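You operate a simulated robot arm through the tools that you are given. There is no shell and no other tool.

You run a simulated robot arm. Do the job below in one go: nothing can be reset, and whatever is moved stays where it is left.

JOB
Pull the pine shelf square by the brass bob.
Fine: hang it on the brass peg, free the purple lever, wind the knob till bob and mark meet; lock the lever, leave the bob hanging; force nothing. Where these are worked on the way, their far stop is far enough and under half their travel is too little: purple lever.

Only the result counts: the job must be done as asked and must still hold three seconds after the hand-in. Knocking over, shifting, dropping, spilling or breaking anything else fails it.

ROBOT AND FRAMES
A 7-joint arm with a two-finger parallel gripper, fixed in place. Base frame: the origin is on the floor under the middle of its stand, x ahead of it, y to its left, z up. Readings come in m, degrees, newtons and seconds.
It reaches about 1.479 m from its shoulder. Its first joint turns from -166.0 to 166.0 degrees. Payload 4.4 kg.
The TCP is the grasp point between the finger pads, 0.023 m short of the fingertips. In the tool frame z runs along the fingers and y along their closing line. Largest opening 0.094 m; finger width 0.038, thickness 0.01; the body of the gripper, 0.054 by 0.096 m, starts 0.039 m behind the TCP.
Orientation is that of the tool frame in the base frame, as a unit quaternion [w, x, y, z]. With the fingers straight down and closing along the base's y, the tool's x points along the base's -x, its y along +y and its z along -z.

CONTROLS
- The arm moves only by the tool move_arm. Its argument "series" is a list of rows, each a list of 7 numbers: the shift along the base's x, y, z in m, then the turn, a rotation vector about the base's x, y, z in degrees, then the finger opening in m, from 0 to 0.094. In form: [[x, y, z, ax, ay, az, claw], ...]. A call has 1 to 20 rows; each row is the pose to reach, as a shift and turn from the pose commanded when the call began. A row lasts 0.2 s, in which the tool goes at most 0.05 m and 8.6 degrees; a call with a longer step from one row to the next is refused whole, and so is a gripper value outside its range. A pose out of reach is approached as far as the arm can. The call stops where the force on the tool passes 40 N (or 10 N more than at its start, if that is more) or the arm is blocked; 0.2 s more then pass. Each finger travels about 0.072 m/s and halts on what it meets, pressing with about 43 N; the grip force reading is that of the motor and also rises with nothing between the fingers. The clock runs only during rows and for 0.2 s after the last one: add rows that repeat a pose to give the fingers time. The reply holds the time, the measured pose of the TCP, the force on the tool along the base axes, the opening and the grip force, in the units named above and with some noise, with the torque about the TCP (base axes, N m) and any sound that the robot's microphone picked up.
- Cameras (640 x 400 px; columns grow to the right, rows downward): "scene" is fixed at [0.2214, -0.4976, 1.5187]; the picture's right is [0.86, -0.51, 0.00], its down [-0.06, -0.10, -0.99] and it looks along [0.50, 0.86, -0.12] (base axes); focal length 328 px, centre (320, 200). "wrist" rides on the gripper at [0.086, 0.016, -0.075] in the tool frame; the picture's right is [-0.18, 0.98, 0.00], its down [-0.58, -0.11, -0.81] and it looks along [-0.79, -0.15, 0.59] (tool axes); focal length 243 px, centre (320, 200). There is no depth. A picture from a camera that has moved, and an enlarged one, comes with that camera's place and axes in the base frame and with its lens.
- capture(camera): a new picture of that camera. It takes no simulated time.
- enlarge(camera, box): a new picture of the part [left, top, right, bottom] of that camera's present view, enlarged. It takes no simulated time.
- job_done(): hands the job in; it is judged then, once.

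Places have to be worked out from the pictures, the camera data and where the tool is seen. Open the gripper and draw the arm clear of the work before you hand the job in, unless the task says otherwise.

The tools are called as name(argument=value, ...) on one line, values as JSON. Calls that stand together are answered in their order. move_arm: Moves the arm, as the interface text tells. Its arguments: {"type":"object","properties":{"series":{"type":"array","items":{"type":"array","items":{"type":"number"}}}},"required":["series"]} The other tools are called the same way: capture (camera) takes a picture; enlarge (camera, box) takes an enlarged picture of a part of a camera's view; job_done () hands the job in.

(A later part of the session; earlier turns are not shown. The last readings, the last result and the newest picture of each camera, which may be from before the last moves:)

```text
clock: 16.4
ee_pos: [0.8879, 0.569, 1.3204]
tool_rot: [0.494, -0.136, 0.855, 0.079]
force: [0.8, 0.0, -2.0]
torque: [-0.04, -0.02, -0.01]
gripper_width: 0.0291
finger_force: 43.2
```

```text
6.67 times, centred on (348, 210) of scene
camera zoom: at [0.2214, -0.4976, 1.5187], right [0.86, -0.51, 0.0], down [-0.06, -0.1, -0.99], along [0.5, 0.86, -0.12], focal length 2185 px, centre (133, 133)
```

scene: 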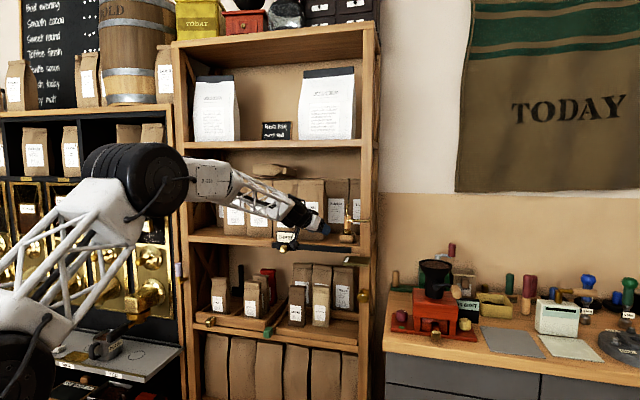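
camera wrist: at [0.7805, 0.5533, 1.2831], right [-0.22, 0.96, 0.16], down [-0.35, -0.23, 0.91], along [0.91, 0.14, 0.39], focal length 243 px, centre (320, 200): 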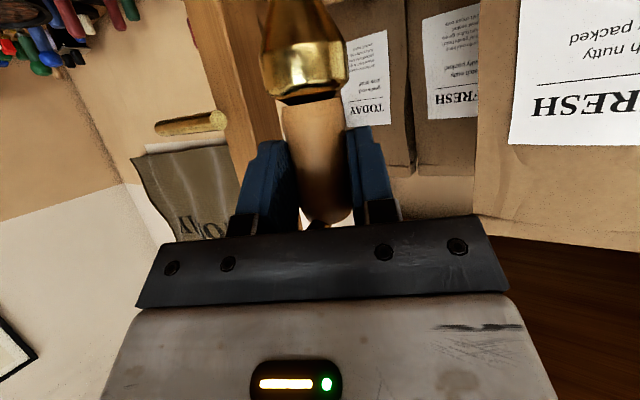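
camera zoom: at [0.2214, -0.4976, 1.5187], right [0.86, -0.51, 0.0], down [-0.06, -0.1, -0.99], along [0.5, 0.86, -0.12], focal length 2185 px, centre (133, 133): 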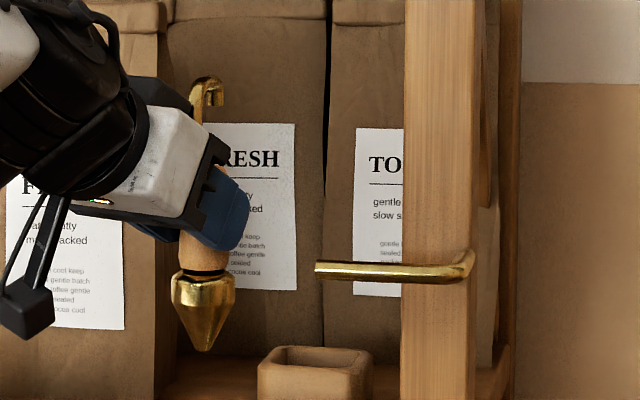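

The wrist view puts the peg tip at (0.945, 0.525, 1.288), matching my estimate. I'll now lower so the arch inner is about 8 mm above the peg top, trimming 4 mm in depth.

move_arm(series=[[0.003, 0.0027, -0.02, 0, 0, 0, 0.015], [0.003, 0.0027, -0.04, 0, 0, 0, 0.015], [0.003, 0.0027, -0.06, 0, 0, 0, 0.015], [0.003, 0.0027, -0.075, 0, 0, 0, 0.015], [0.003, 0.0027, -0.085, 0, 0, 0, 0.015]])

enlarge(camera="scene", box=[310, 190, 390, 240])

enlarge(camera="scene", box=[310, 225, 390, 275])

capture(camera="wrist")

```text
clock: 17.6
ee_pos: [0.8922, 0.5734, 1.2386]
tool_rot: [0.493, -0.135, 0.856, 0.078]
force: [-0.1, -0.7, -2.0]
torque: [0.01, 0.0, 0.03]
gripper_width: 0.0289
finger_force: 43.1
```

```text
8.00 times, centred on (350, 215) of scene
camera zoom: at [0.2214, -0.4976, 1.5187], right [0.86, -0.51, 0.0], down [-0.06, -0.1, -0.99], along [0.5, 0.86, -0.12], focal length 2622 px, centre (80, 80)
```

zoom: 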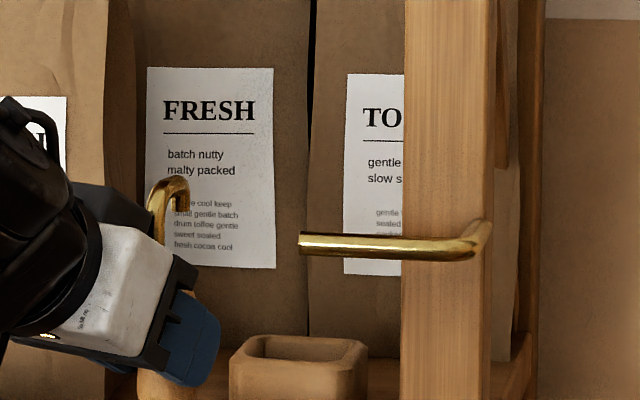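

```text
8.00 times, centred on (350, 250) of scene
camera zoom: at [0.2214, -0.4976, 1.5187], right [0.86, -0.51, 0.0], down [-0.06, -0.1, -0.99], along [0.5, 0.86, -0.12], focal length 2622 px, centre (80, -200)
```

zoom: 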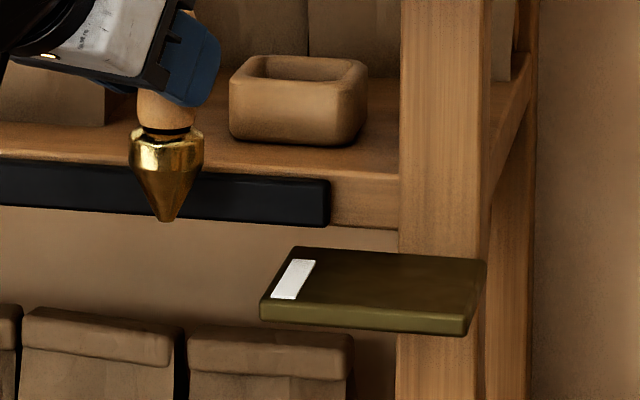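

```text
taken
camera wrist: at [0.7841, 0.5564, 1.2001], right [-0.22, 0.96, 0.16], down [-0.35, -0.23, 0.91], along [0.91, 0.14, 0.39], focal length 243 px, centre (320, 200)
```

wrist: 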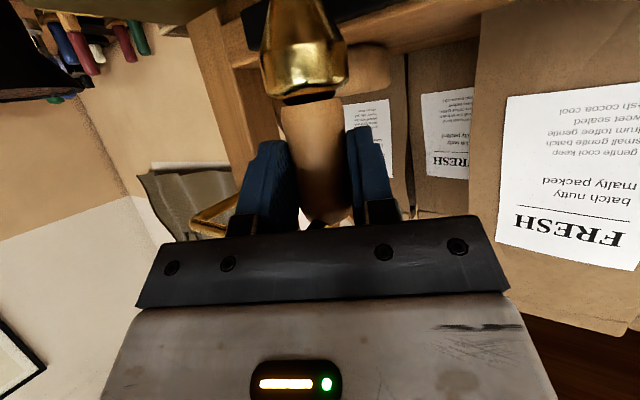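

The arch is well above the peg and the lip about 7 mm above its top. I'll lower 8 mm, trim the depth to centre the hook on the peg, and slide right until the hook just passes over the peg tip, then check.

move_arm(series=[[-0.0022, -0.002, -0.008, 0, 0, 0, 0.015], [0.0114, -0.0167, -0.008, 0, 0, 0, 0.015], [0.0249, -0.0314, -0.008, 0, 0, 0, 0.015], [0.0351, -0.0424, -0.008, 0, 0, 0, 0.015], [0.0419, -0.0498, -0.008, 0, 0, 0, 0.015], [0.0486, -0.0571, -0.008, 0, 0, 0, 0.015]])

enlarge(camera="scene", box=[310, 190, 390, 240])

capture(camera="wrist")

```text
clock: 19.0
ee_pos: [0.9403, 0.5171, 1.2297]
tool_rot: [0.493, -0.136, 0.855, 0.078]
force: [-0.8, -0.7, -1.4]
torque: [-0.02, 0.03, 0.06]
gripper_width: 0.0287
finger_force: 42.8
```

```text
8.00 times, centred on (350, 215) of scene
camera zoom: at [0.2214, -0.4976, 1.5187], right [0.86, -0.51, 0.0], down [-0.06, -0.1, -0.99], along [0.5, 0.86, -0.12], focal length 2622 px, centre (80, 80)
```

zoom: 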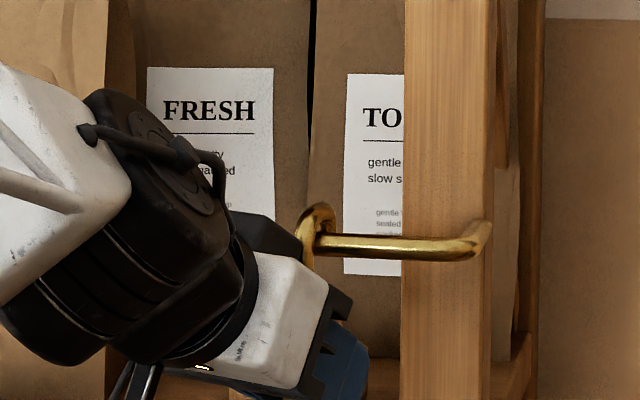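

```text
taken
camera wrist: at [0.8322, 0.4993, 1.1909], right [-0.22, 0.96, 0.16], down [-0.35, -0.23, 0.91], along [0.91, 0.14, 0.39], focal length 243 px, centre (320, 200)
```

wrist: 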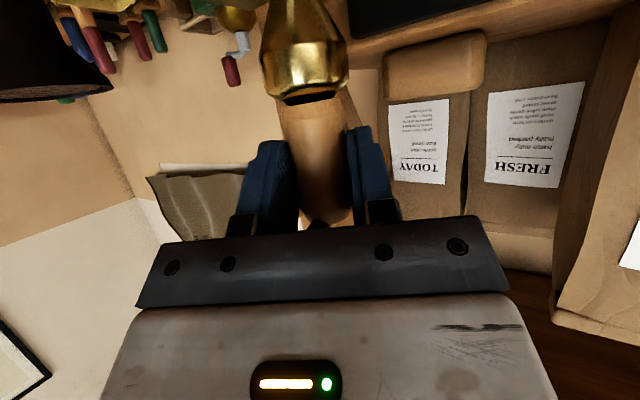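

The hook shaft is in front of the peg and the lip behind it, with no contact force. I'll zoom in to verify before sliding on to mid-peg.

enlarge(camera="scene", box=[340, 207, 372, 227])

```text
16.00 times, centred on (356, 217) of scene
camera zoom: at [0.2214, -0.4976, 1.5187], right [0.86, -0.51, 0.0], down [-0.06, -0.1, -0.99], along [0.5, 0.86, -0.12], focal length 5244 px, centre (-256, -72)
```

zoom: 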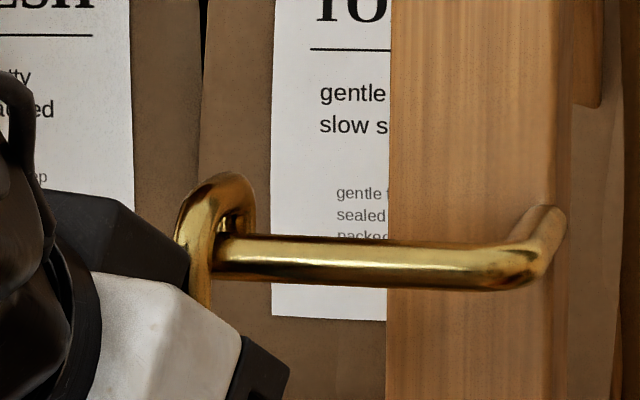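

The peg runs under the arch as intended. I'll slide 2.5 cm further right to mid-peg and then lower gently toward contact.

move_arm(series=[[0.0058, -0.0062, 0, 0, 0, 0, 0.015], [0.0115, -0.0125, 0, 0, 0, 0, 0.015], [0.0173, -0.0187, 0, 0, 0, 0, 0.015], [0.0173, -0.0187, -0.001, 0, 0, 0, 0.015], [0.0173, -0.0187, -0.002, 0, 0, 0, 0.015]])

enlarge(camera="scene", box=[340, 207, 372, 227])

enlarge(camera="scene", box=[310, 220, 390, 270])

```text
clock: 20.2
ee_pos: [0.9568, 0.4983, 1.2276]
tool_rot: [0.494, -0.136, 0.855, 0.078]
force: [0.0, 0.4, -1.7]
torque: [-0.03, 0.05, 0.02]
gripper_width: 0.0288
finger_force: 42.8
```

```text
16.00 times, centred on (356, 217) of scene
camera zoom: at [0.2214, -0.4976, 1.5187], right [0.86, -0.51, 0.0], down [-0.06, -0.1, -0.99], along [0.5, 0.86, -0.12], focal length 5244 px, centre (-256, -72)
```

zoom: 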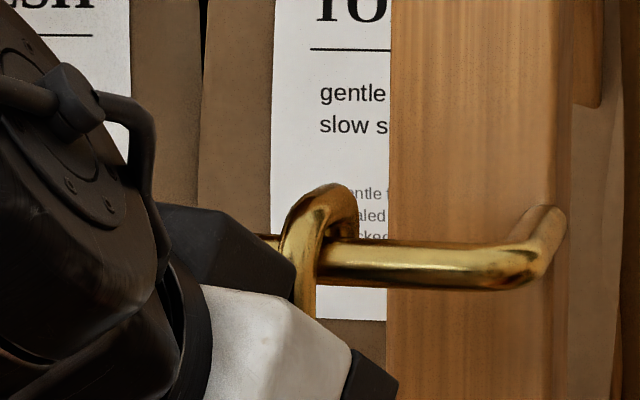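

```text
8.00 times, centred on (350, 245) of scene
camera zoom: at [0.2214, -0.4976, 1.5187], right [0.86, -0.51, 0.0], down [-0.06, -0.1, -0.99], along [0.5, 0.86, -0.12], focal length 2622 px, centre (80, -160)
```

zoom: 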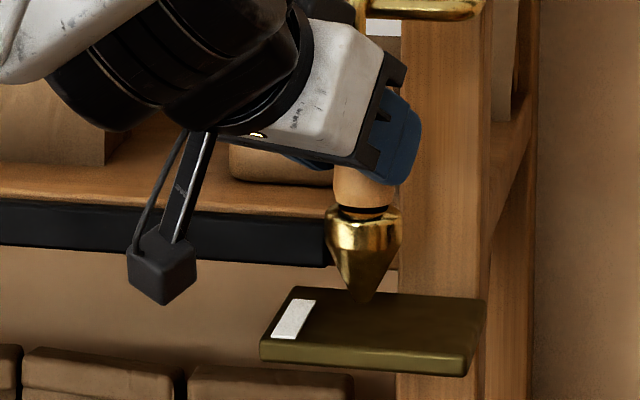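

The bob's tip hovers over the plate just right of the white mark. I'll lower in small steps and watch the vertical force for the arch settling on the peg.

move_arm(series=[[0, 0, -0.001, 0, 0, 0, 0.015], [0, 0, -0.002, 0, 0, 0, 0.015], [0, 0, -0.002, 0, 0, 0, 0.015]])

enlarge(camera="scene", box=[340, 207, 372, 227])

```text
clock: 21.0
ee_pos: [0.9574, 0.496, 1.2258]
tool_rot: [0.494, -0.135, 0.856, 0.078]
force: [1.1, 1.2, 2.9]
torque: [-0.05, 0.02, 0.01]
gripper_width: 0.0287
finger_force: 43.4
```

```text
16.00 times, centred on (356, 217) of scene
camera zoom: at [0.2214, -0.4976, 1.5187], right [0.86, -0.51, 0.0], down [-0.06, -0.1, -0.99], along [0.5, 0.86, -0.12], focal length 5244 px, centre (-256, -72)
```

zoom: 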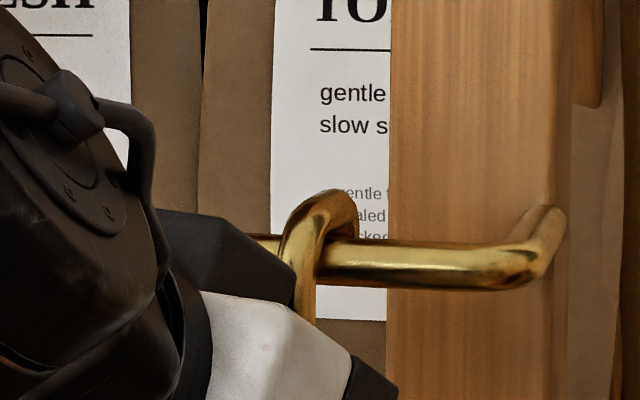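

The vertical force changed from −1.7 to +2.9 N, so the arch rests on the peg. I'll take off the preload and open the fingers gradually.

move_arm(series=[[0, 0, 0.001, 0, 0, 0, 0.015], [0, 0, 0.001, 0, 0, 0, 0.03], [0, 0, 0.001, 0, 0, 0, 0.036], [0, 0, 0.001, 0, 0, 0, 0.044], [0, 0, 0.001, 0, 0, 0, 0.052], [0, 0, 0.001, 0, 0, 0, 0.06], [0, 0, 0.001, 0, 0, 0, 0.06]])

capture(camera="wrist")

enlarge(camera="scene", box=[310, 200, 406, 260])

```text
clock: 22.6
ee_pos: [0.9581, 0.4979, 1.2268]
tool_rot: [0.493, -0.136, 0.856, 0.079]
force: [0.1, 1.2, -0.3]
torque: [0.02, -0.02, -0.01]
gripper_width: 0.0602
finger_force: 0.0
```

```text
taken
camera wrist: at [0.8493, 0.4805, 1.1886], right [-0.22, 0.96, 0.16], down [-0.35, -0.23, 0.91], along [0.91, 0.14, 0.39], focal length 243 px, centre (320, 200)
```

wrist: 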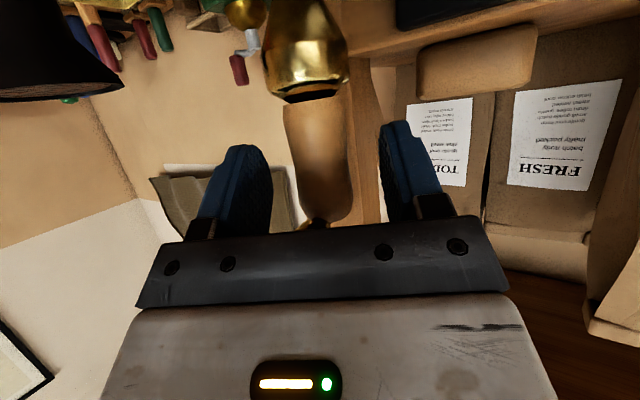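

```text
6.67 times, centred on (358, 230) of scene
camera zoom: at [0.2214, -0.4976, 1.5187], right [0.86, -0.51, 0.0], down [-0.06, -0.1, -0.99], along [0.5, 0.86, -0.12], focal length 2185 px, centre (67, 0)
```

zoom: 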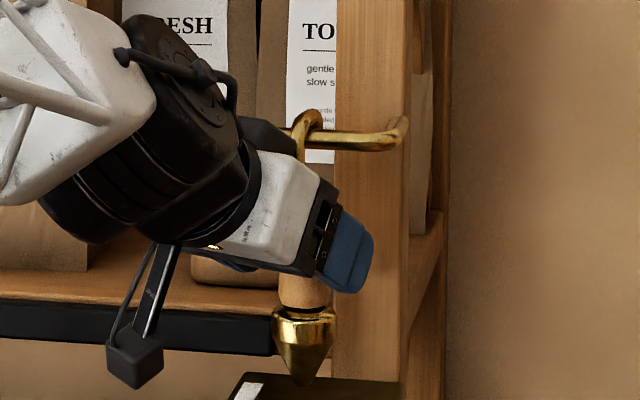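

The bob hangs free. I'll back straight out along the finger direction.

move_arm(series=[[-0.0143, -0.0046, 0, 0, 0, 0, 0.06], [-0.0285, -0.0093, 0, 0, 0, 0, 0.06], [-0.0476, -0.0155, 0, 0, 0, 0, 0.06], [-0.0713, -0.0232, 0, 0, 0, 0, 0.06], [-0.1, -0.0325, 0, 0, 0, 0, 0.06], [-0.1427, -0.0464, 0, 0, 0, 0, 0.06], [-0.18, -0.0585, 0, 0, 0, 0, 0.06]])

capture(camera="wrist")

enlarge(camera="scene", box=[310, 200, 406, 260])

```text
clock: 24.2
ee_pos: [0.7763, 0.4391, 1.2265]
tool_rot: [0.494, -0.135, 0.856, 0.078]
force: [0.6, -0.2, 0.0]
torque: [0.02, -0.04, 0.0]
gripper_width: 0.06
finger_force: 0.1
```

```text
taken
camera wrist: at [0.6697, 0.4216, 1.1875], right [-0.22, 0.96, 0.16], down [-0.35, -0.23, 0.91], along [0.91, 0.14, 0.39], focal length 243 px, centre (320, 200)
```

wrist: 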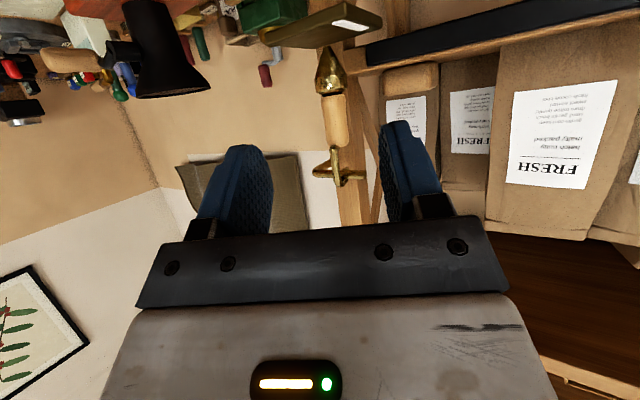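

```text
6.67 times, centred on (358, 230) of scene
camera zoom: at [0.2214, -0.4976, 1.5187], right [0.86, -0.51, 0.0], down [-0.06, -0.1, -0.99], along [0.5, 0.86, -0.12], focal length 2185 px, centre (67, 0)
```

zoom: 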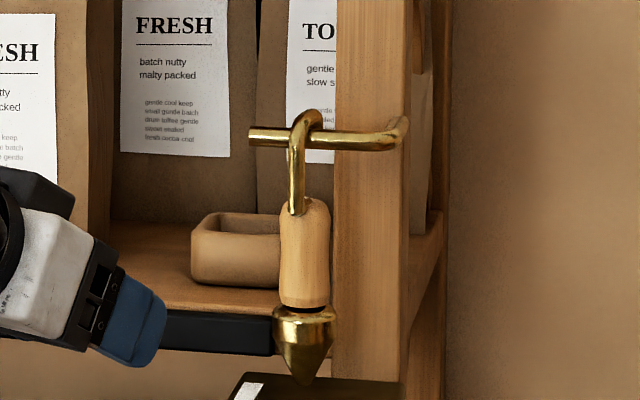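

The bob hangs near mid-peg with its tip over the plate, right of the white mark. Now for the lever, which I place at hub axis (0.40, 1.135, 0.94) with the grip around z≈1.006. I'll travel along the shelf front toward it.

move_arm(series=[[-0.0236, 0.03, -0.008, 0, 0, 1.25, 0.06], [-0.0472, 0.06, -0.016, 0, 0, 2.5, 0.06], [-0.0708, 0.09, -0.025, 0, 0, 3.75, 0.06], [-0.0944, 0.12, -0.033, 0, 0, 5, 0.06], [-0.118, 0.15, -0.041, 0, 0, 6.25, 0.06], [-0.1416, 0.18, -0.05, 0, 0, 7.5, 0.06], [-0.1652, 0.21, -0.058, 0, 0, 8.75, 0.06], [-0.1888, 0.24, -0.066, 0, 0, 10, 0.06], [-0.2124, 0.27, -0.075, 0, 0, 11.25, 0.06], [-0.236, 0.3, -0.083, 0, 0, 12.5, 0.06], [-0.2596, 0.33, -0.091, 0, 0, 13.75, 0.06], [-0.2832, 0.36, -0.1, 0, 0, 15, 0.06], [-0.3068, 0.39, -0.108, 0, 0, 16.25, 0.06], [-0.3304, 0.42, -0.116, 0, 0, 17.5, 0.06], [-0.354, 0.45, -0.125, 0, 0, 18.75, 0.06], [-0.3776, 0.48, -0.133, 0, 0, 20, 0.06], [-0.4012, 0.51, -0.141, 0, 0, 21.25, 0.06], [-0.4248, 0.54, -0.15, 0, 0, 22.5, 0.06], [-0.4484, 0.57, -0.158, 0, 0, 23.75, 0.06], [-0.472, 0.6, -0.1665, 0, 0, 25, 0.06]])

capture(camera="wrist")

capture(camera="scene")

```text
clock: 28.4
ee_pos: [0.3065, 1.0393, 1.0604]
tool_rot: [0.466, -0.317, 0.806, 0.183]
force: [-0.3, 0.9, 0.0]
torque: [-0.04, 0.02, 0.02]
gripper_width: 0.0597
finger_force: 0.1
```

```text
taken
camera wrist: at [0.2158, 0.98, 1.0229], right [-0.6, 0.78, 0.16], down [-0.22, -0.36, 0.91], along [0.77, 0.51, 0.39], focal length 243 px, centre (320, 200)
```

wrist: 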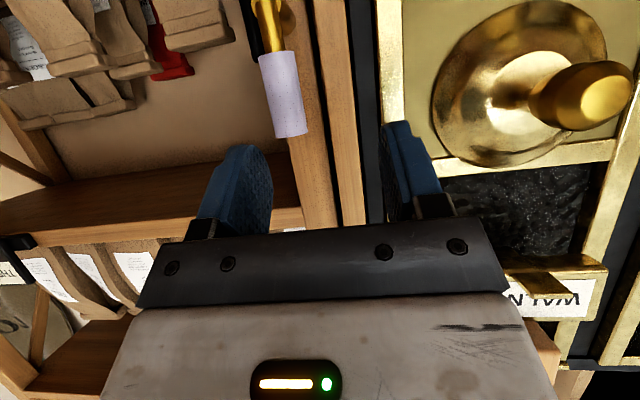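

```text
taken
```

scene: 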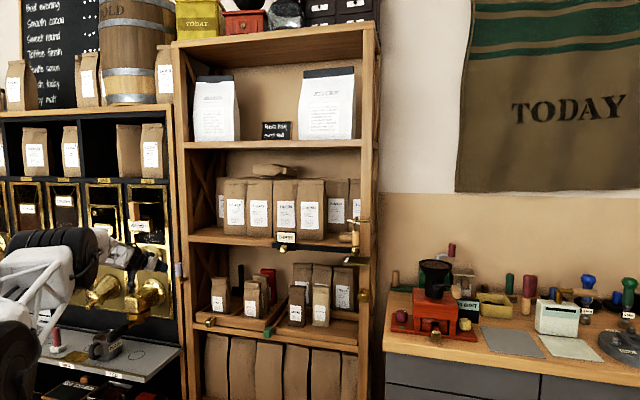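

Triangulating with this view puts the lever grip at about (0.3975, 1.083), z 0.989–1.049, and the shelf front lies at about 45° yaw. I'll enlarge the lever to look for stops and the hub.

enlarge(camera="wrist", box=[220, 0, 348, 80])

enlarge(camera="wrist", box=[240, 60, 368, 140])

enlarge(camera="scene", box=[130, 245, 226, 305])

```text
5.00 times, centred on (284, 40) of wrist
camera zoom: at [0.2158, 0.98, 1.0229], right [-0.6, 0.78, 0.16], down [-0.22, -0.36, 0.91], along [0.77, 0.51, 0.39], focal length 1213 px, centre (500, 1000)
```

zoom: 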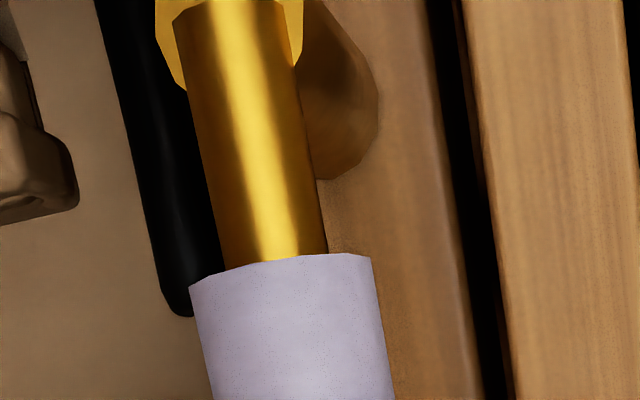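

```text
5.00 times, centred on (304, 100) of wrist
camera zoom: at [0.2158, 0.98, 1.0229], right [-0.6, 0.78, 0.16], down [-0.22, -0.36, 0.91], along [0.77, 0.51, 0.39], focal length 1213 px, centre (400, 700)
```

zoom: 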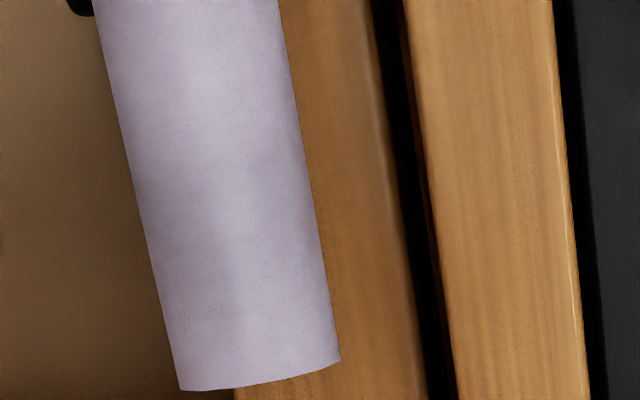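

```text
6.67 times, centred on (178, 275) of scene
camera zoom: at [0.2214, -0.4976, 1.5187], right [0.86, -0.51, 0.0], down [-0.06, -0.1, -0.99], along [0.5, 0.86, -0.12], focal length 2185 px, centre (1267, -300)
```

zoom: 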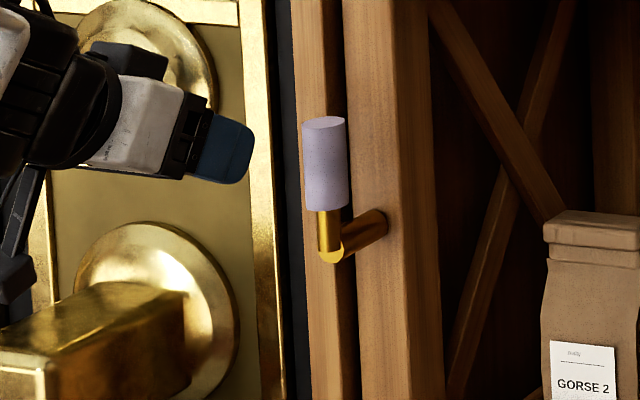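

I'll level the fingers (horizontal, square to the shelf) and stop about 9 cm in front of the lever grip, open to 60 mm so the grip can be caged.

move_arm(series=[[0.007, -0.005, -0.009, 5.21, -5.4, 0.5, 0.06], [0.014, -0.01, -0.018, 10.42, -10.79, 1.0, 0.06], [0.021, -0.015, -0.027, 15.63, -16.19, 1.5, 0.06], [0.028, -0.02, -0.036, 20.84, -21.58, 2.0, 0.06], [0.028, -0.02, -0.036, 20.84, -21.58, 2.0, 0.06]])

capture(camera="wrist")

enlarge(camera="scene", box=[110, 240, 238, 320])

```text
clock: 29.6
ee_pos: [0.3331, 1.0187, 1.024]
tool_rot: [0.654, -0.271, 0.652, 0.271]
force: [-1.0, -0.2, 0.8]
torque: [0.03, -0.01, -0.02]
gripper_width: 0.0598
finger_force: 0.1
```

```text
taken
camera wrist: at [0.2689, 0.9788, 0.9374], right [-0.7, 0.69, 0.18], down [-0.49, -0.65, 0.58], along [0.52, 0.31, 0.79], focal length 243 px, centre (320, 200)
```

wrist: 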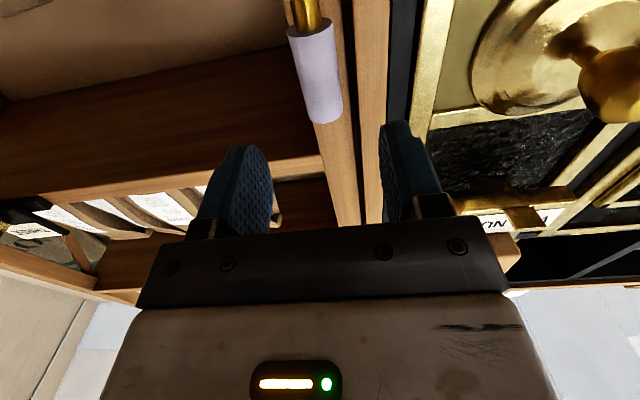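

```text
5.00 times, centred on (174, 280) of scene
camera zoom: at [0.2214, -0.4976, 1.5187], right [0.86, -0.51, 0.0], down [-0.06, -0.1, -0.99], along [0.5, 0.86, -0.12], focal length 1639 px, centre (1050, -200)
```

zoom: 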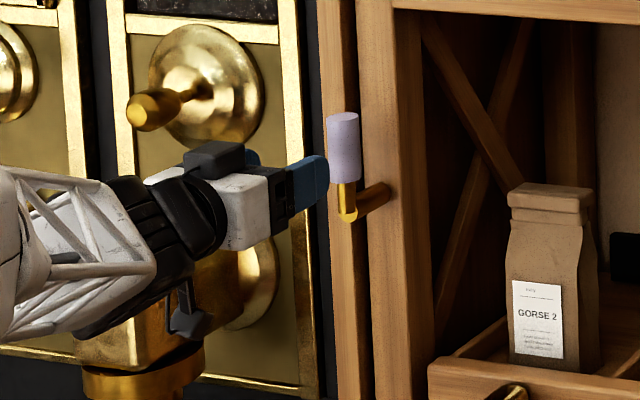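

The grip is aligned with the tool axis to within 1 mm. I'll advance 9 cm so the grip sits between the open fingers.

move_arm(series=[[0.014, 0.014, 0, 0, 0, 0, 0.06], [0.028, 0.028, 0, 0, 0, 0, 0.06], [0.042, 0.042, 0, 0, 0, 0, 0.06], [0.053, 0.053, 0, 0, 0, 0, 0.06], [0.0625, 0.0625, 0, 0, 0, 0, 0.06]])

capture(camera="wrist")

enlarge(camera="scene", box=[130, 245, 226, 305])

```text
clock: 30.8
ee_pos: [0.3963, 1.0808, 1.0248]
tool_rot: [0.653, -0.271, 0.653, 0.271]
force: [0.1, 0.4, -0.2]
torque: [0.0, 0.01, 0.01]
gripper_width: 0.06
finger_force: 0.0
```

```text
taken
camera wrist: at [0.3316, 1.0411, 0.9374], right [-0.7, 0.69, 0.18], down [-0.49, -0.65, 0.58], along [0.52, 0.31, 0.79], focal length 243 px, centre (320, 200)
```

wrist: 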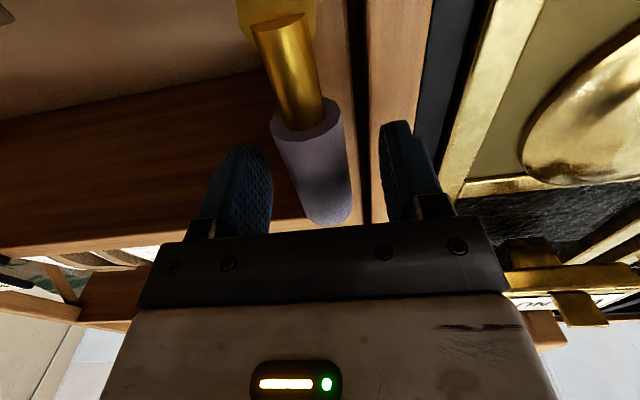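

```text
6.67 times, centred on (178, 275) of scene
camera zoom: at [0.2214, -0.4976, 1.5187], right [0.86, -0.51, 0.0], down [-0.06, -0.1, -0.99], along [0.5, 0.86, -0.12], focal length 2185 px, centre (1267, -300)
```

zoom: 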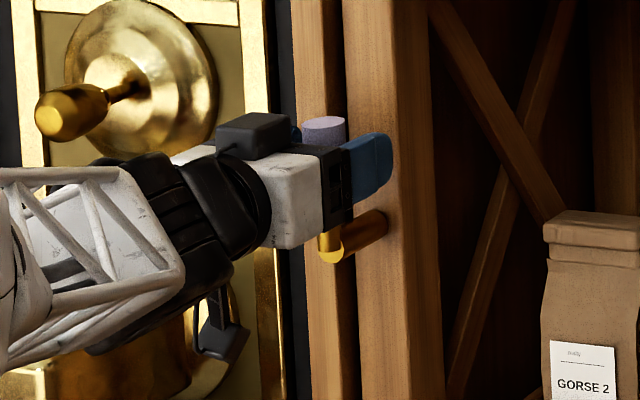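

The grip is caged between the fingers. I'll gently try the right-hand direction first: about 15 mm to contact, then a couple of millimetres more, watching the force.

move_arm(series=[[0.0035, -0.0035, 0, 0, 0, 0, 0.06], [0.007, -0.007, 0, 0, 0, 0, 0.06], [0.0095, -0.0095, 0, 0, 0, 0, 0.06], [0.011, -0.011, 0, 0, 0, 0, 0.06], [0.012, -0.012, 0, 0, 0, 0, 0.06]])

capture(camera="wrist")

```text
clock: 32.0
ee_pos: [0.408, 1.0697, 1.0239]
tool_rot: [0.653, -0.271, 0.653, 0.271]
force: [-1.0, 0.8, -0.4]
torque: [0.04, 0.03, 0.05]
gripper_width: 0.0608
finger_force: 1.3
```

```text
taken
camera wrist: at [0.3432, 1.0293, 0.9372], right [-0.7, 0.69, 0.18], down [-0.49, -0.65, 0.58], along [0.52, 0.31, 0.79], focal length 243 px, centre (320, 200)
```

wrist: 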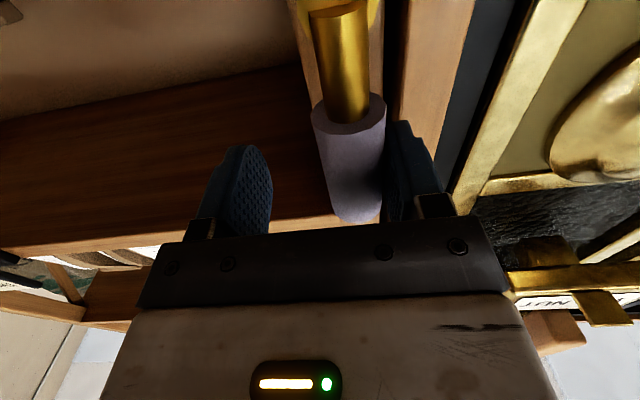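

Contact has begun (about 1.3 N). I'll push another 4 mm to see whether the lever yields or resists.

move_arm(series=[[0.001, -0.001, 0, 0, 0, 0, 0.06], [0.002, -0.002, 0, 0, 0, 0, 0.06], [0.003, -0.003, 0, 0, 0, 0, 0.06]])

capture(camera="wrist")

```text
clock: 32.8
ee_pos: [0.4107, 1.0653, 1.0259]
tool_rot: [0.653, -0.272, 0.653, 0.271]
force: [-2.4, 1.4, 1.2]
torque: [0.04, 0.01, -0.01]
gripper_width: 0.0611
finger_force: 1.3
```

```text
taken
camera wrist: at [0.3463, 1.0263, 0.9372], right [-0.7, 0.69, 0.18], down [-0.49, -0.65, 0.58], along [0.52, 0.31, 0.79], focal length 243 px, centre (320, 200)
```

wrist: 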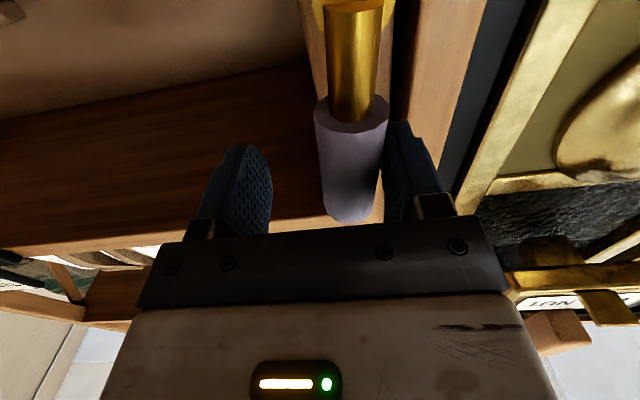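

The lever yields to the right with only about 3 N. I'll follow its arc clockwise (hub axis z≈0.958, radius 0.067), rolling the tool with it, to about 20°, then check the force.

move_arm(series=[[0.0042, -0.0042, -0.0036, 3.54, 3.54, 0, 0.06], [0.0081, -0.0081, -0.0062, 7.07, 7.07, 0, 0.06], [0.0117, -0.0117, -0.0092, 10.6, 10.6, 0, 0.06]])

capture(camera="wrist")

enlarge(camera="scene", box=[130, 245, 226, 305])

```text
clock: 33.6
ee_pos: [0.422, 1.0543, 1.0155]
tool_rot: [0.611, -0.183, 0.683, 0.355]
force: [-1.3, 2.4, 0.1]
torque: [0.03, 0.06, 0.02]
gripper_width: 0.0608
finger_force: 0.6
```

```text
taken
camera wrist: at [0.3422, 1.0299, 0.9349], right [-0.64, 0.64, 0.43], down [-0.39, -0.75, 0.53], along [0.67, 0.17, 0.73], focal length 243 px, centre (320, 200)
```

wrist: 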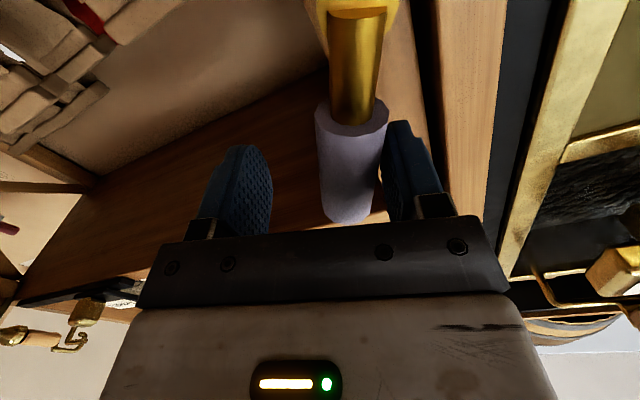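

```text
6.67 times, centred on (178, 275) of scene
camera zoom: at [0.2214, -0.4976, 1.5187], right [0.86, -0.51, 0.0], down [-0.06, -0.1, -0.99], along [0.5, 0.86, -0.12], focal length 2185 px, centre (1267, -300)
```

zoom: 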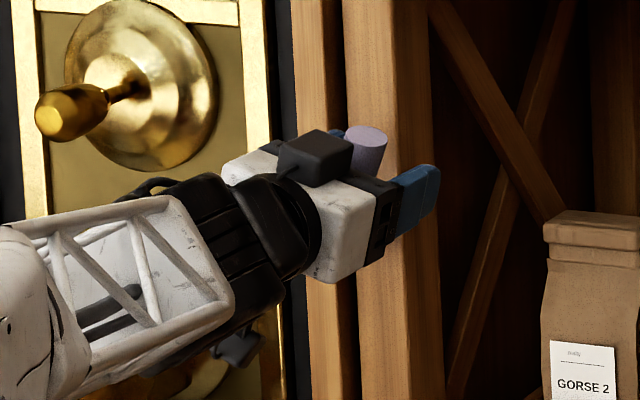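

The lever follows freely at about 2.7 N. I'll continue along the arc to about 45°.

move_arm(series=[[0.0035, -0.0035, -0.0034, 3.54, 3.54, 0, 0.06], [0.0067, -0.0067, -0.0073, 7.07, 7.07, 0, 0.06], [0.0097, -0.0097, -0.0115, 10.6, 10.6, 0, 0.06], [0.0124, -0.0124, -0.0161, 14.14, 14.14, 0, 0.06], [0.0148, -0.0148, -0.021, 17.68, 17.68, 0, 0.06]])

capture(camera="wrist")

enlarge(camera="scene", box=[130, 245, 226, 305])

```text
clock: 34.8
ee_pos: [0.4371, 1.0411, 0.9934]
tool_rot: [0.521, -0.032, 0.706, 0.478]
force: [0.2, 0.5, 1.0]
torque: [0.03, 0.02, -0.03]
gripper_width: 0.0607
finger_force: 0.3
```

```text
taken
camera wrist: at [0.3361, 1.0366, 0.937], right [-0.45, 0.45, 0.77], down [-0.25, -0.89, 0.38], along [0.86, -0.02, 0.51], focal length 243 px, centre (320, 200)
```

wrist: 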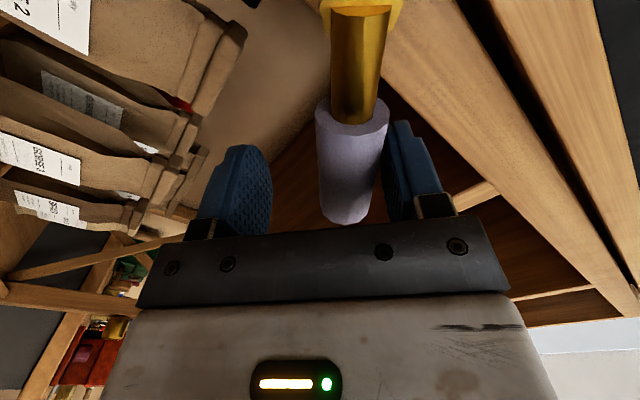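

```text
6.67 times, centred on (178, 275) of scene
camera zoom: at [0.2214, -0.4976, 1.5187], right [0.86, -0.51, 0.0], down [-0.06, -0.1, -0.99], along [0.5, 0.86, -0.12], focal length 2185 px, centre (1267, -300)
```

zoom: 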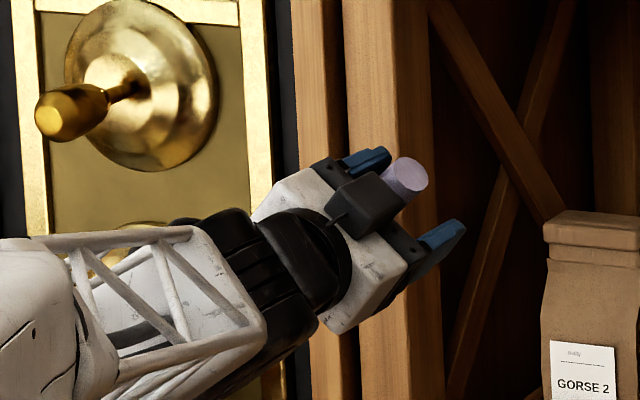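

Still free. I'll go on to about 60°.

move_arm(series=[[0.0021, -0.0021, -0.0052, 3.54, 3.54, 0, 0.06], [0.0039, -0.0039, -0.0107, 7.07, 7.07, 0, 0.06], [0.0053, -0.0053, -0.0163, 10.6, 10.6, 0, 0.06]])

capture(camera="wrist")

```text
clock: 35.6
ee_pos: [0.4424, 1.0577, 0.9963]
tool_rot: [0.455, 0.063, 0.717, 0.524]
force: [-0.6, 0.2, -0.9]
torque: [0.01, -0.01, 0.03]
gripper_width: 0.0601
finger_force: 0.0
out of reach, approached as far as the arm can: row 2, 3
```

```text
taken
camera wrist: at [0.3326, 1.0638, 0.9603], right [-0.28, 0.33, 0.9], down [-0.2, -0.94, 0.28], along [0.94, -0.1, 0.33], focal length 243 px, centre (320, 200)
```

wrist: 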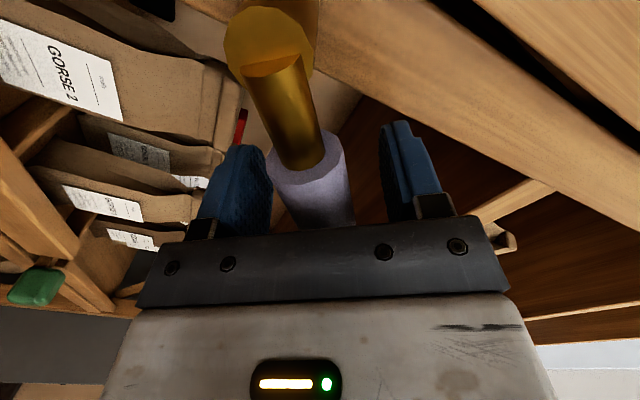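

The roll hit a reach limit around 50°, and the hand drifted slightly with no contact force. The cage isn't essential: I'll roll back a bit while backing out, and read the pose to see where the commanded frame is.

move_arm(series=[[-0.008, -0.008, 0, -5, -5, 0, 0.06], [-0.016, -0.016, 0, -10, -10, 0, 0.06]])

capture(camera="wrist")

enlarge(camera="scene", box=[130, 245, 226, 305])

```text
clock: 36.2
ee_pos: [0.4267, 1.0424, 0.9975]
tool_rot: [0.518, -0.026, 0.706, 0.482]
force: [-0.2, 0.2, -0.5]
torque: [0.01, -0.03, -0.03]
gripper_width: 0.0601
finger_force: 0.0
```

```text
taken
camera wrist: at [0.3249, 1.039, 0.9413], right [-0.44, 0.44, 0.78], down [-0.24, -0.9, 0.37], along [0.86, -0.03, 0.5], focal length 243 px, centre (320, 200)
```

wrist: 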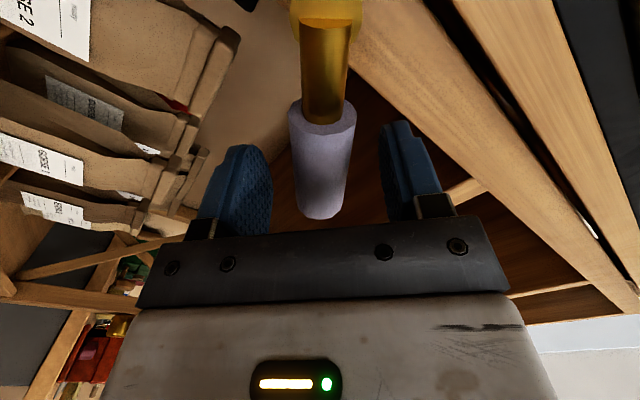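

```text
6.67 times, centred on (178, 275) of scene
camera zoom: at [0.2214, -0.4976, 1.5187], right [0.86, -0.51, 0.0], down [-0.06, -0.1, -0.99], along [0.5, 0.86, -0.12], focal length 2185 px, centre (1267, -300)
```

zoom: 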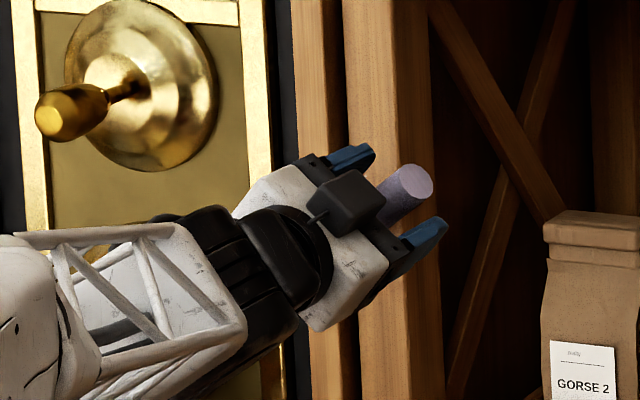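

The commanded frame is the reached pose, good. I'll widen the cage to 80 mm, keep the roll, and continue pushing the lever down with the upper finger to about 60°.

move_arm(series=[[0, 0, 0, 0, 0, 0, 0.08], [0.0094, -0.0066, -0.003, 0, 0, 0, 0.08], [0.0188, -0.0132, -0.0064, 0, 0, 0, 0.08], [0.0198, -0.0142, -0.0104, 0, 0, 0, 0.08], [0.0208, -0.0152, -0.0144, 0, 0, 0, 0.08]])

capture(camera="wrist")

enlarge(camera="scene", box=[130, 245, 226, 305])

```text
clock: 37.4
ee_pos: [0.4468, 1.0283, 0.9844]
tool_rot: [0.518, -0.026, 0.706, 0.483]
force: [-2.7, 2.7, 11.5]
torque: [0.44, 0.29, 0.0]
gripper_width: 0.0846
finger_force: 4.6
```

```text
taken
camera wrist: at [0.3454, 1.0245, 0.9284], right [-0.44, 0.44, 0.78], down [-0.24, -0.9, 0.37], along [0.86, -0.03, 0.5], focal length 243 px, centre (320, 200)
```

wrist: 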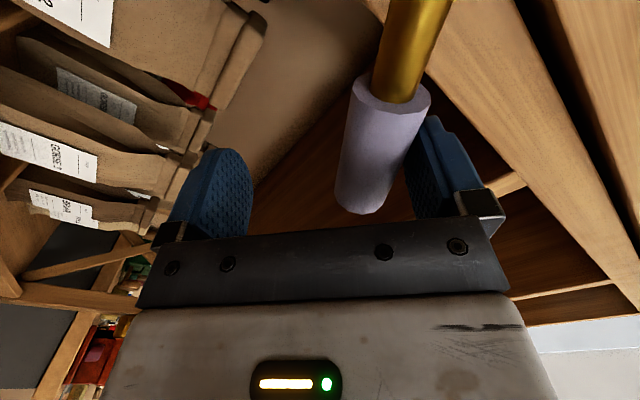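

```text
6.67 times, centred on (178, 275) of scene
camera zoom: at [0.2214, -0.4976, 1.5187], right [0.86, -0.51, 0.0], down [-0.06, -0.1, -0.99], along [0.5, 0.86, -0.12], focal length 2185 px, centre (1267, -300)
```

zoom: 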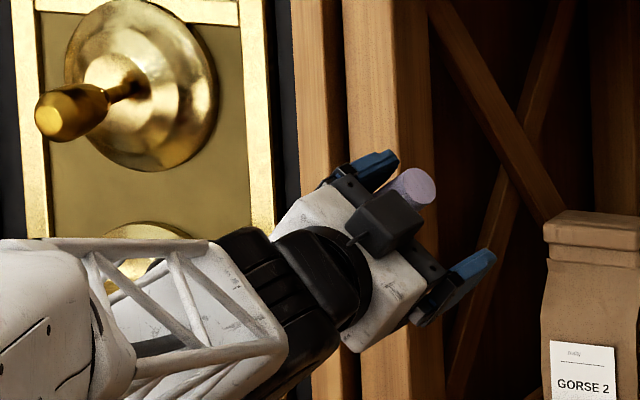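

Force rose to about 12 N at roughly 59–60° of lever rotation. I'll take a tiny further step to tell a stop from friction.

move_arm(series=[[0.0007, -0.0007, -0.0017, 0, 0, 0, 0.08]])

capture(camera="wrist")

enlarge(camera="scene", box=[165, 255, 213, 285])

```text
clock: 37.8
ee_pos: [0.447, 1.0277, 0.9828]
tool_rot: [0.518, -0.026, 0.706, 0.483]
force: [-4.2, 5.0, 21.2]
torque: [0.69, 0.49, 0.07]
gripper_width: 0.0878
finger_force: 8.9
```

```text
taken
camera wrist: at [0.3461, 1.0237, 0.9269], right [-0.44, 0.44, 0.78], down [-0.24, -0.9, 0.37], along [0.86, -0.03, 0.5], focal length 243 px, centre (320, 200)
```

wrist: 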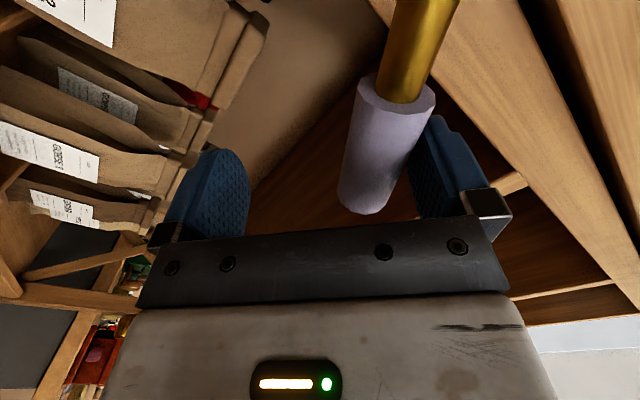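

```text
13.33 times, centred on (189, 270) of scene
camera zoom: at [0.2214, -0.4976, 1.5187], right [0.86, -0.51, 0.0], down [-0.06, -0.1, -0.99], along [0.5, 0.86, -0.12], focal length 4370 px, centre (2067, -733)
```

zoom: 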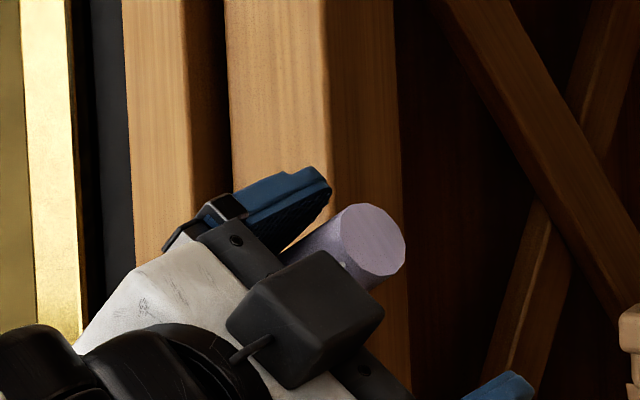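

Force rises without motion, so that is the far stop, at about 60°. I'll back off at once, re-center, and withdraw straight out.

move_arm(series=[[-0.003, 0.003, 0.007, 0, 0, 0, 0.08], [-0.005, 0.005, 0.012, 0, 0, 0, 0.08], [-0.02, -0.01, 0.012, 0, 0, 0, 0.08], [-0.035, -0.025, 0.012, 0, 0, 0, 0.08], [-0.055, -0.045, 0.012, 0, 0, 0, 0.08], [-0.075, -0.065, 0.012, 0, 0, 0, 0.08]])

capture(camera="wrist")

enlarge(camera="scene", box=[130, 245, 226, 305])

```text
clock: 39.2
ee_pos: [0.3712, 0.9718, 1.0012]
tool_rot: [0.52, -0.025, 0.711, 0.473]
force: [0.5, -0.3, -0.6]
torque: [0.05, -0.01, -0.01]
gripper_width: 0.0797
finger_force: 0.0
out of reach, approached as far as the arm can: row 5, 6
```

```text
taken
camera wrist: at [0.2691, 0.9681, 0.946], right [-0.43, 0.46, 0.78], down [-0.25, -0.89, 0.38], along [0.86, -0.03, 0.5], focal length 243 px, centre (320, 200)
```

wrist: 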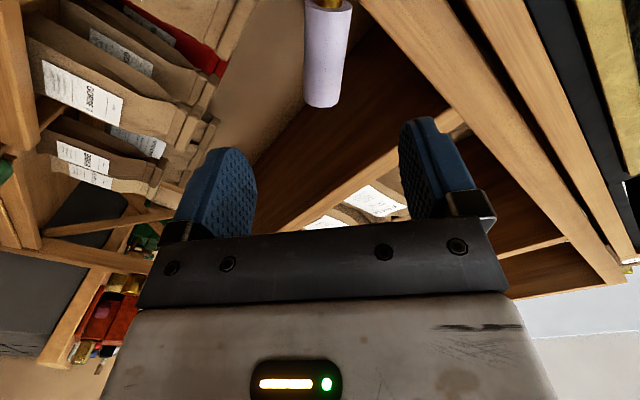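

```text
6.67 times, centred on (178, 275) of scene
camera zoom: at [0.2214, -0.4976, 1.5187], right [0.86, -0.51, 0.0], down [-0.06, -0.1, -0.99], along [0.5, 0.86, -0.12], focal length 2185 px, centre (1267, -300)
```

zoom: 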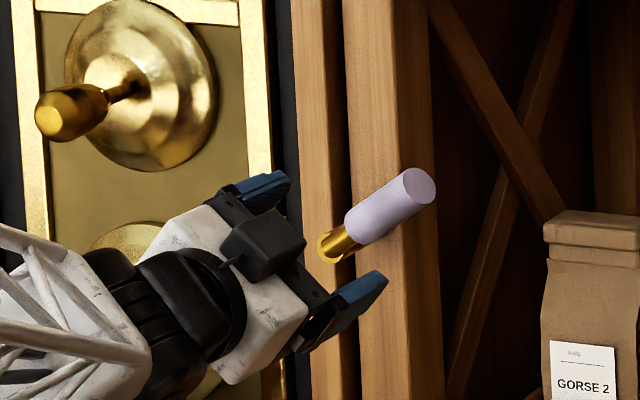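

The lever is now at its far stop, leaning right, so it is free. I'll unroll the hand back to level while backing away.

move_arm(series=[[-0.005, -0.005, 0, -5.64, -5.76, 0.2, 0.08], [-0.01, -0.01, 0.0, -11.28, -11.52, 0.4, 0.08], [-0.015, -0.015, 0.0, -16.92, -17.28, 0.6, 0.08], [-0.02, -0.02, 0.0, -22.56, -23.04, 0.8, 0.08], [-0.025, -0.025, 0.0, -28.2, -28.8, 1.0, 0.08]])

enlarge(camera="scene", box=[130, 245, 226, 305])

enlarge(camera="scene", box=[320, 200, 400, 250])

```text
clock: 40.4
ee_pos: [0.3456, 0.9472, 1.0017]
tool_rot: [0.65, -0.275, 0.651, 0.279]
force: [0.2, -0.3, 0.0]
torque: [0.03, -0.01, 0.03]
gripper_width: 0.0799
finger_force: 0.1
```

```text
6.67 times, centred on (178, 275) of scene
camera zoom: at [0.2214, -0.4976, 1.5187], right [0.86, -0.51, 0.0], down [-0.06, -0.1, -0.99], along [0.5, 0.86, -0.12], focal length 2185 px, centre (1267, -300)
```

zoom: 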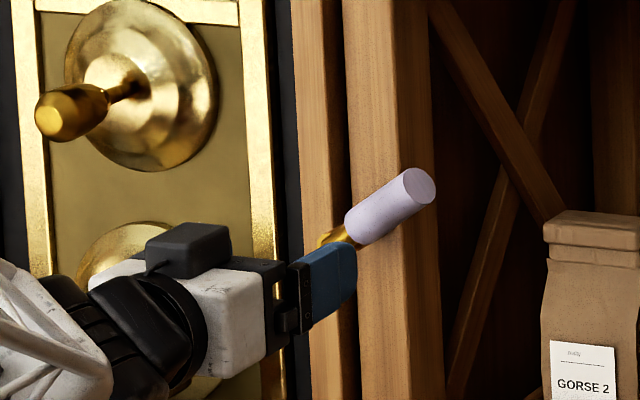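

```text
8.00 times, centred on (360, 225) of scene
camera zoom: at [0.2214, -0.4976, 1.5187], right [0.86, -0.51, 0.0], down [-0.06, -0.1, -0.99], along [0.5, 0.86, -0.12], focal length 2622 px, centre (0, 0)
```

zoom: 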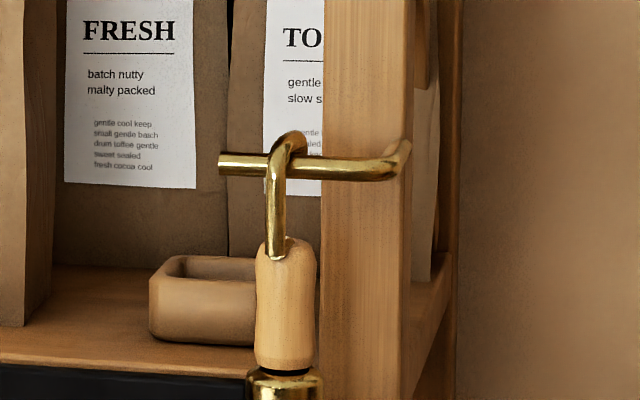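

The lever stays put and the bob hangs undisturbed. Now I'll travel along the shelf front to stand off about 14 cm in front of the knob.

move_arm(series=[[0.0275, -0.0278, 0, 0, 0, 0, 0.07], [0.055, -0.0557, 0, 0, 0, 0, 0.07], [0.0826, -0.0835, 0, 0, 0, 0, 0.07], [0.1101, -0.1113, 0, 0, 0, 0, 0.07], [0.1376, -0.1391, 0, 0, 0, 0, 0.07], [0.1651, -0.167, 0, 0, 0, 0, 0.07], [0.1926, -0.1948, 0, 0, 0, 0, 0.07], [0.2202, -0.2226, 0, 0, 0, 0, 0.07], [0.2477, -0.2504, 0, 0, 0, 0, 0.07], [0.2752, -0.2783, 0, 0, 0, 0, 0.07], [0.3027, -0.3061, 0, 0, 0, 0, 0.07], [0.3302, -0.3339, 0, 0, 0, 0, 0.07], [0.3578, -0.3617, 0, 0, 0, 0, 0.07], [0.3853, -0.3896, 0, 0, 0, 0, 0.07], [0.4128, -0.4174, 0, 0, 0, 0, 0.07], [0.4403, -0.4452, 0, 0, 0, 0, 0.07], [0.4678, -0.473, 0, 0, 0, 0, 0.07], [0.4954, -0.5009, 0, 0, 0, 0, 0.07], [0.5229, -0.5287, 0, 0, 0, 0, 0.07], [0.5504, -0.5565, 0, 0, 0, 0, 0.07]])

capture(camera="wrist")

capture(camera="scene")

```text
clock: 44.6
ee_pos: [0.8282, 0.5478, 1.0466]
tool_rot: [0.653, -0.139, 0.714, 0.211]
force: [1.0, 0.0, 0.2]
torque: [-0.02, 0.03, 0.02]
gripper_width: 0.0699
finger_force: 0.1
out of reach, approached as far as the arm can: row 9, 10, 11, 12, 13, 14, 15, 16, 17, 18, 19, 20
```

```text
taken
camera wrist: at [0.7458, 0.5333, 0.9651], right [-0.45, 0.84, 0.3], down [-0.59, -0.53, 0.61], along [0.67, 0.09, 0.73], focal length 243 px, centre (320, 200)
```

wrist: 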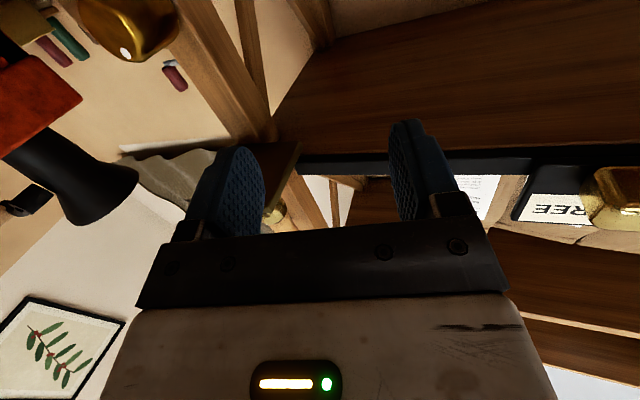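

```text
taken
```

scene: 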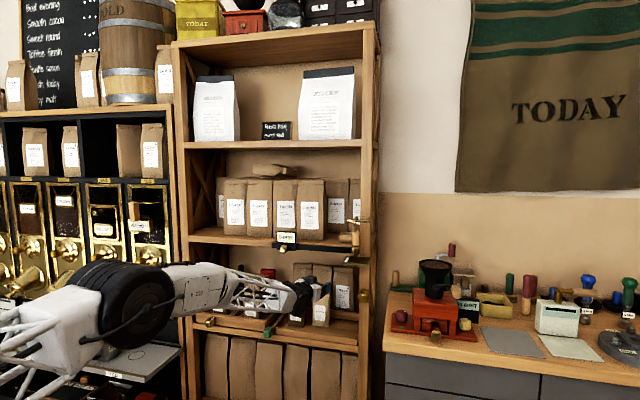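

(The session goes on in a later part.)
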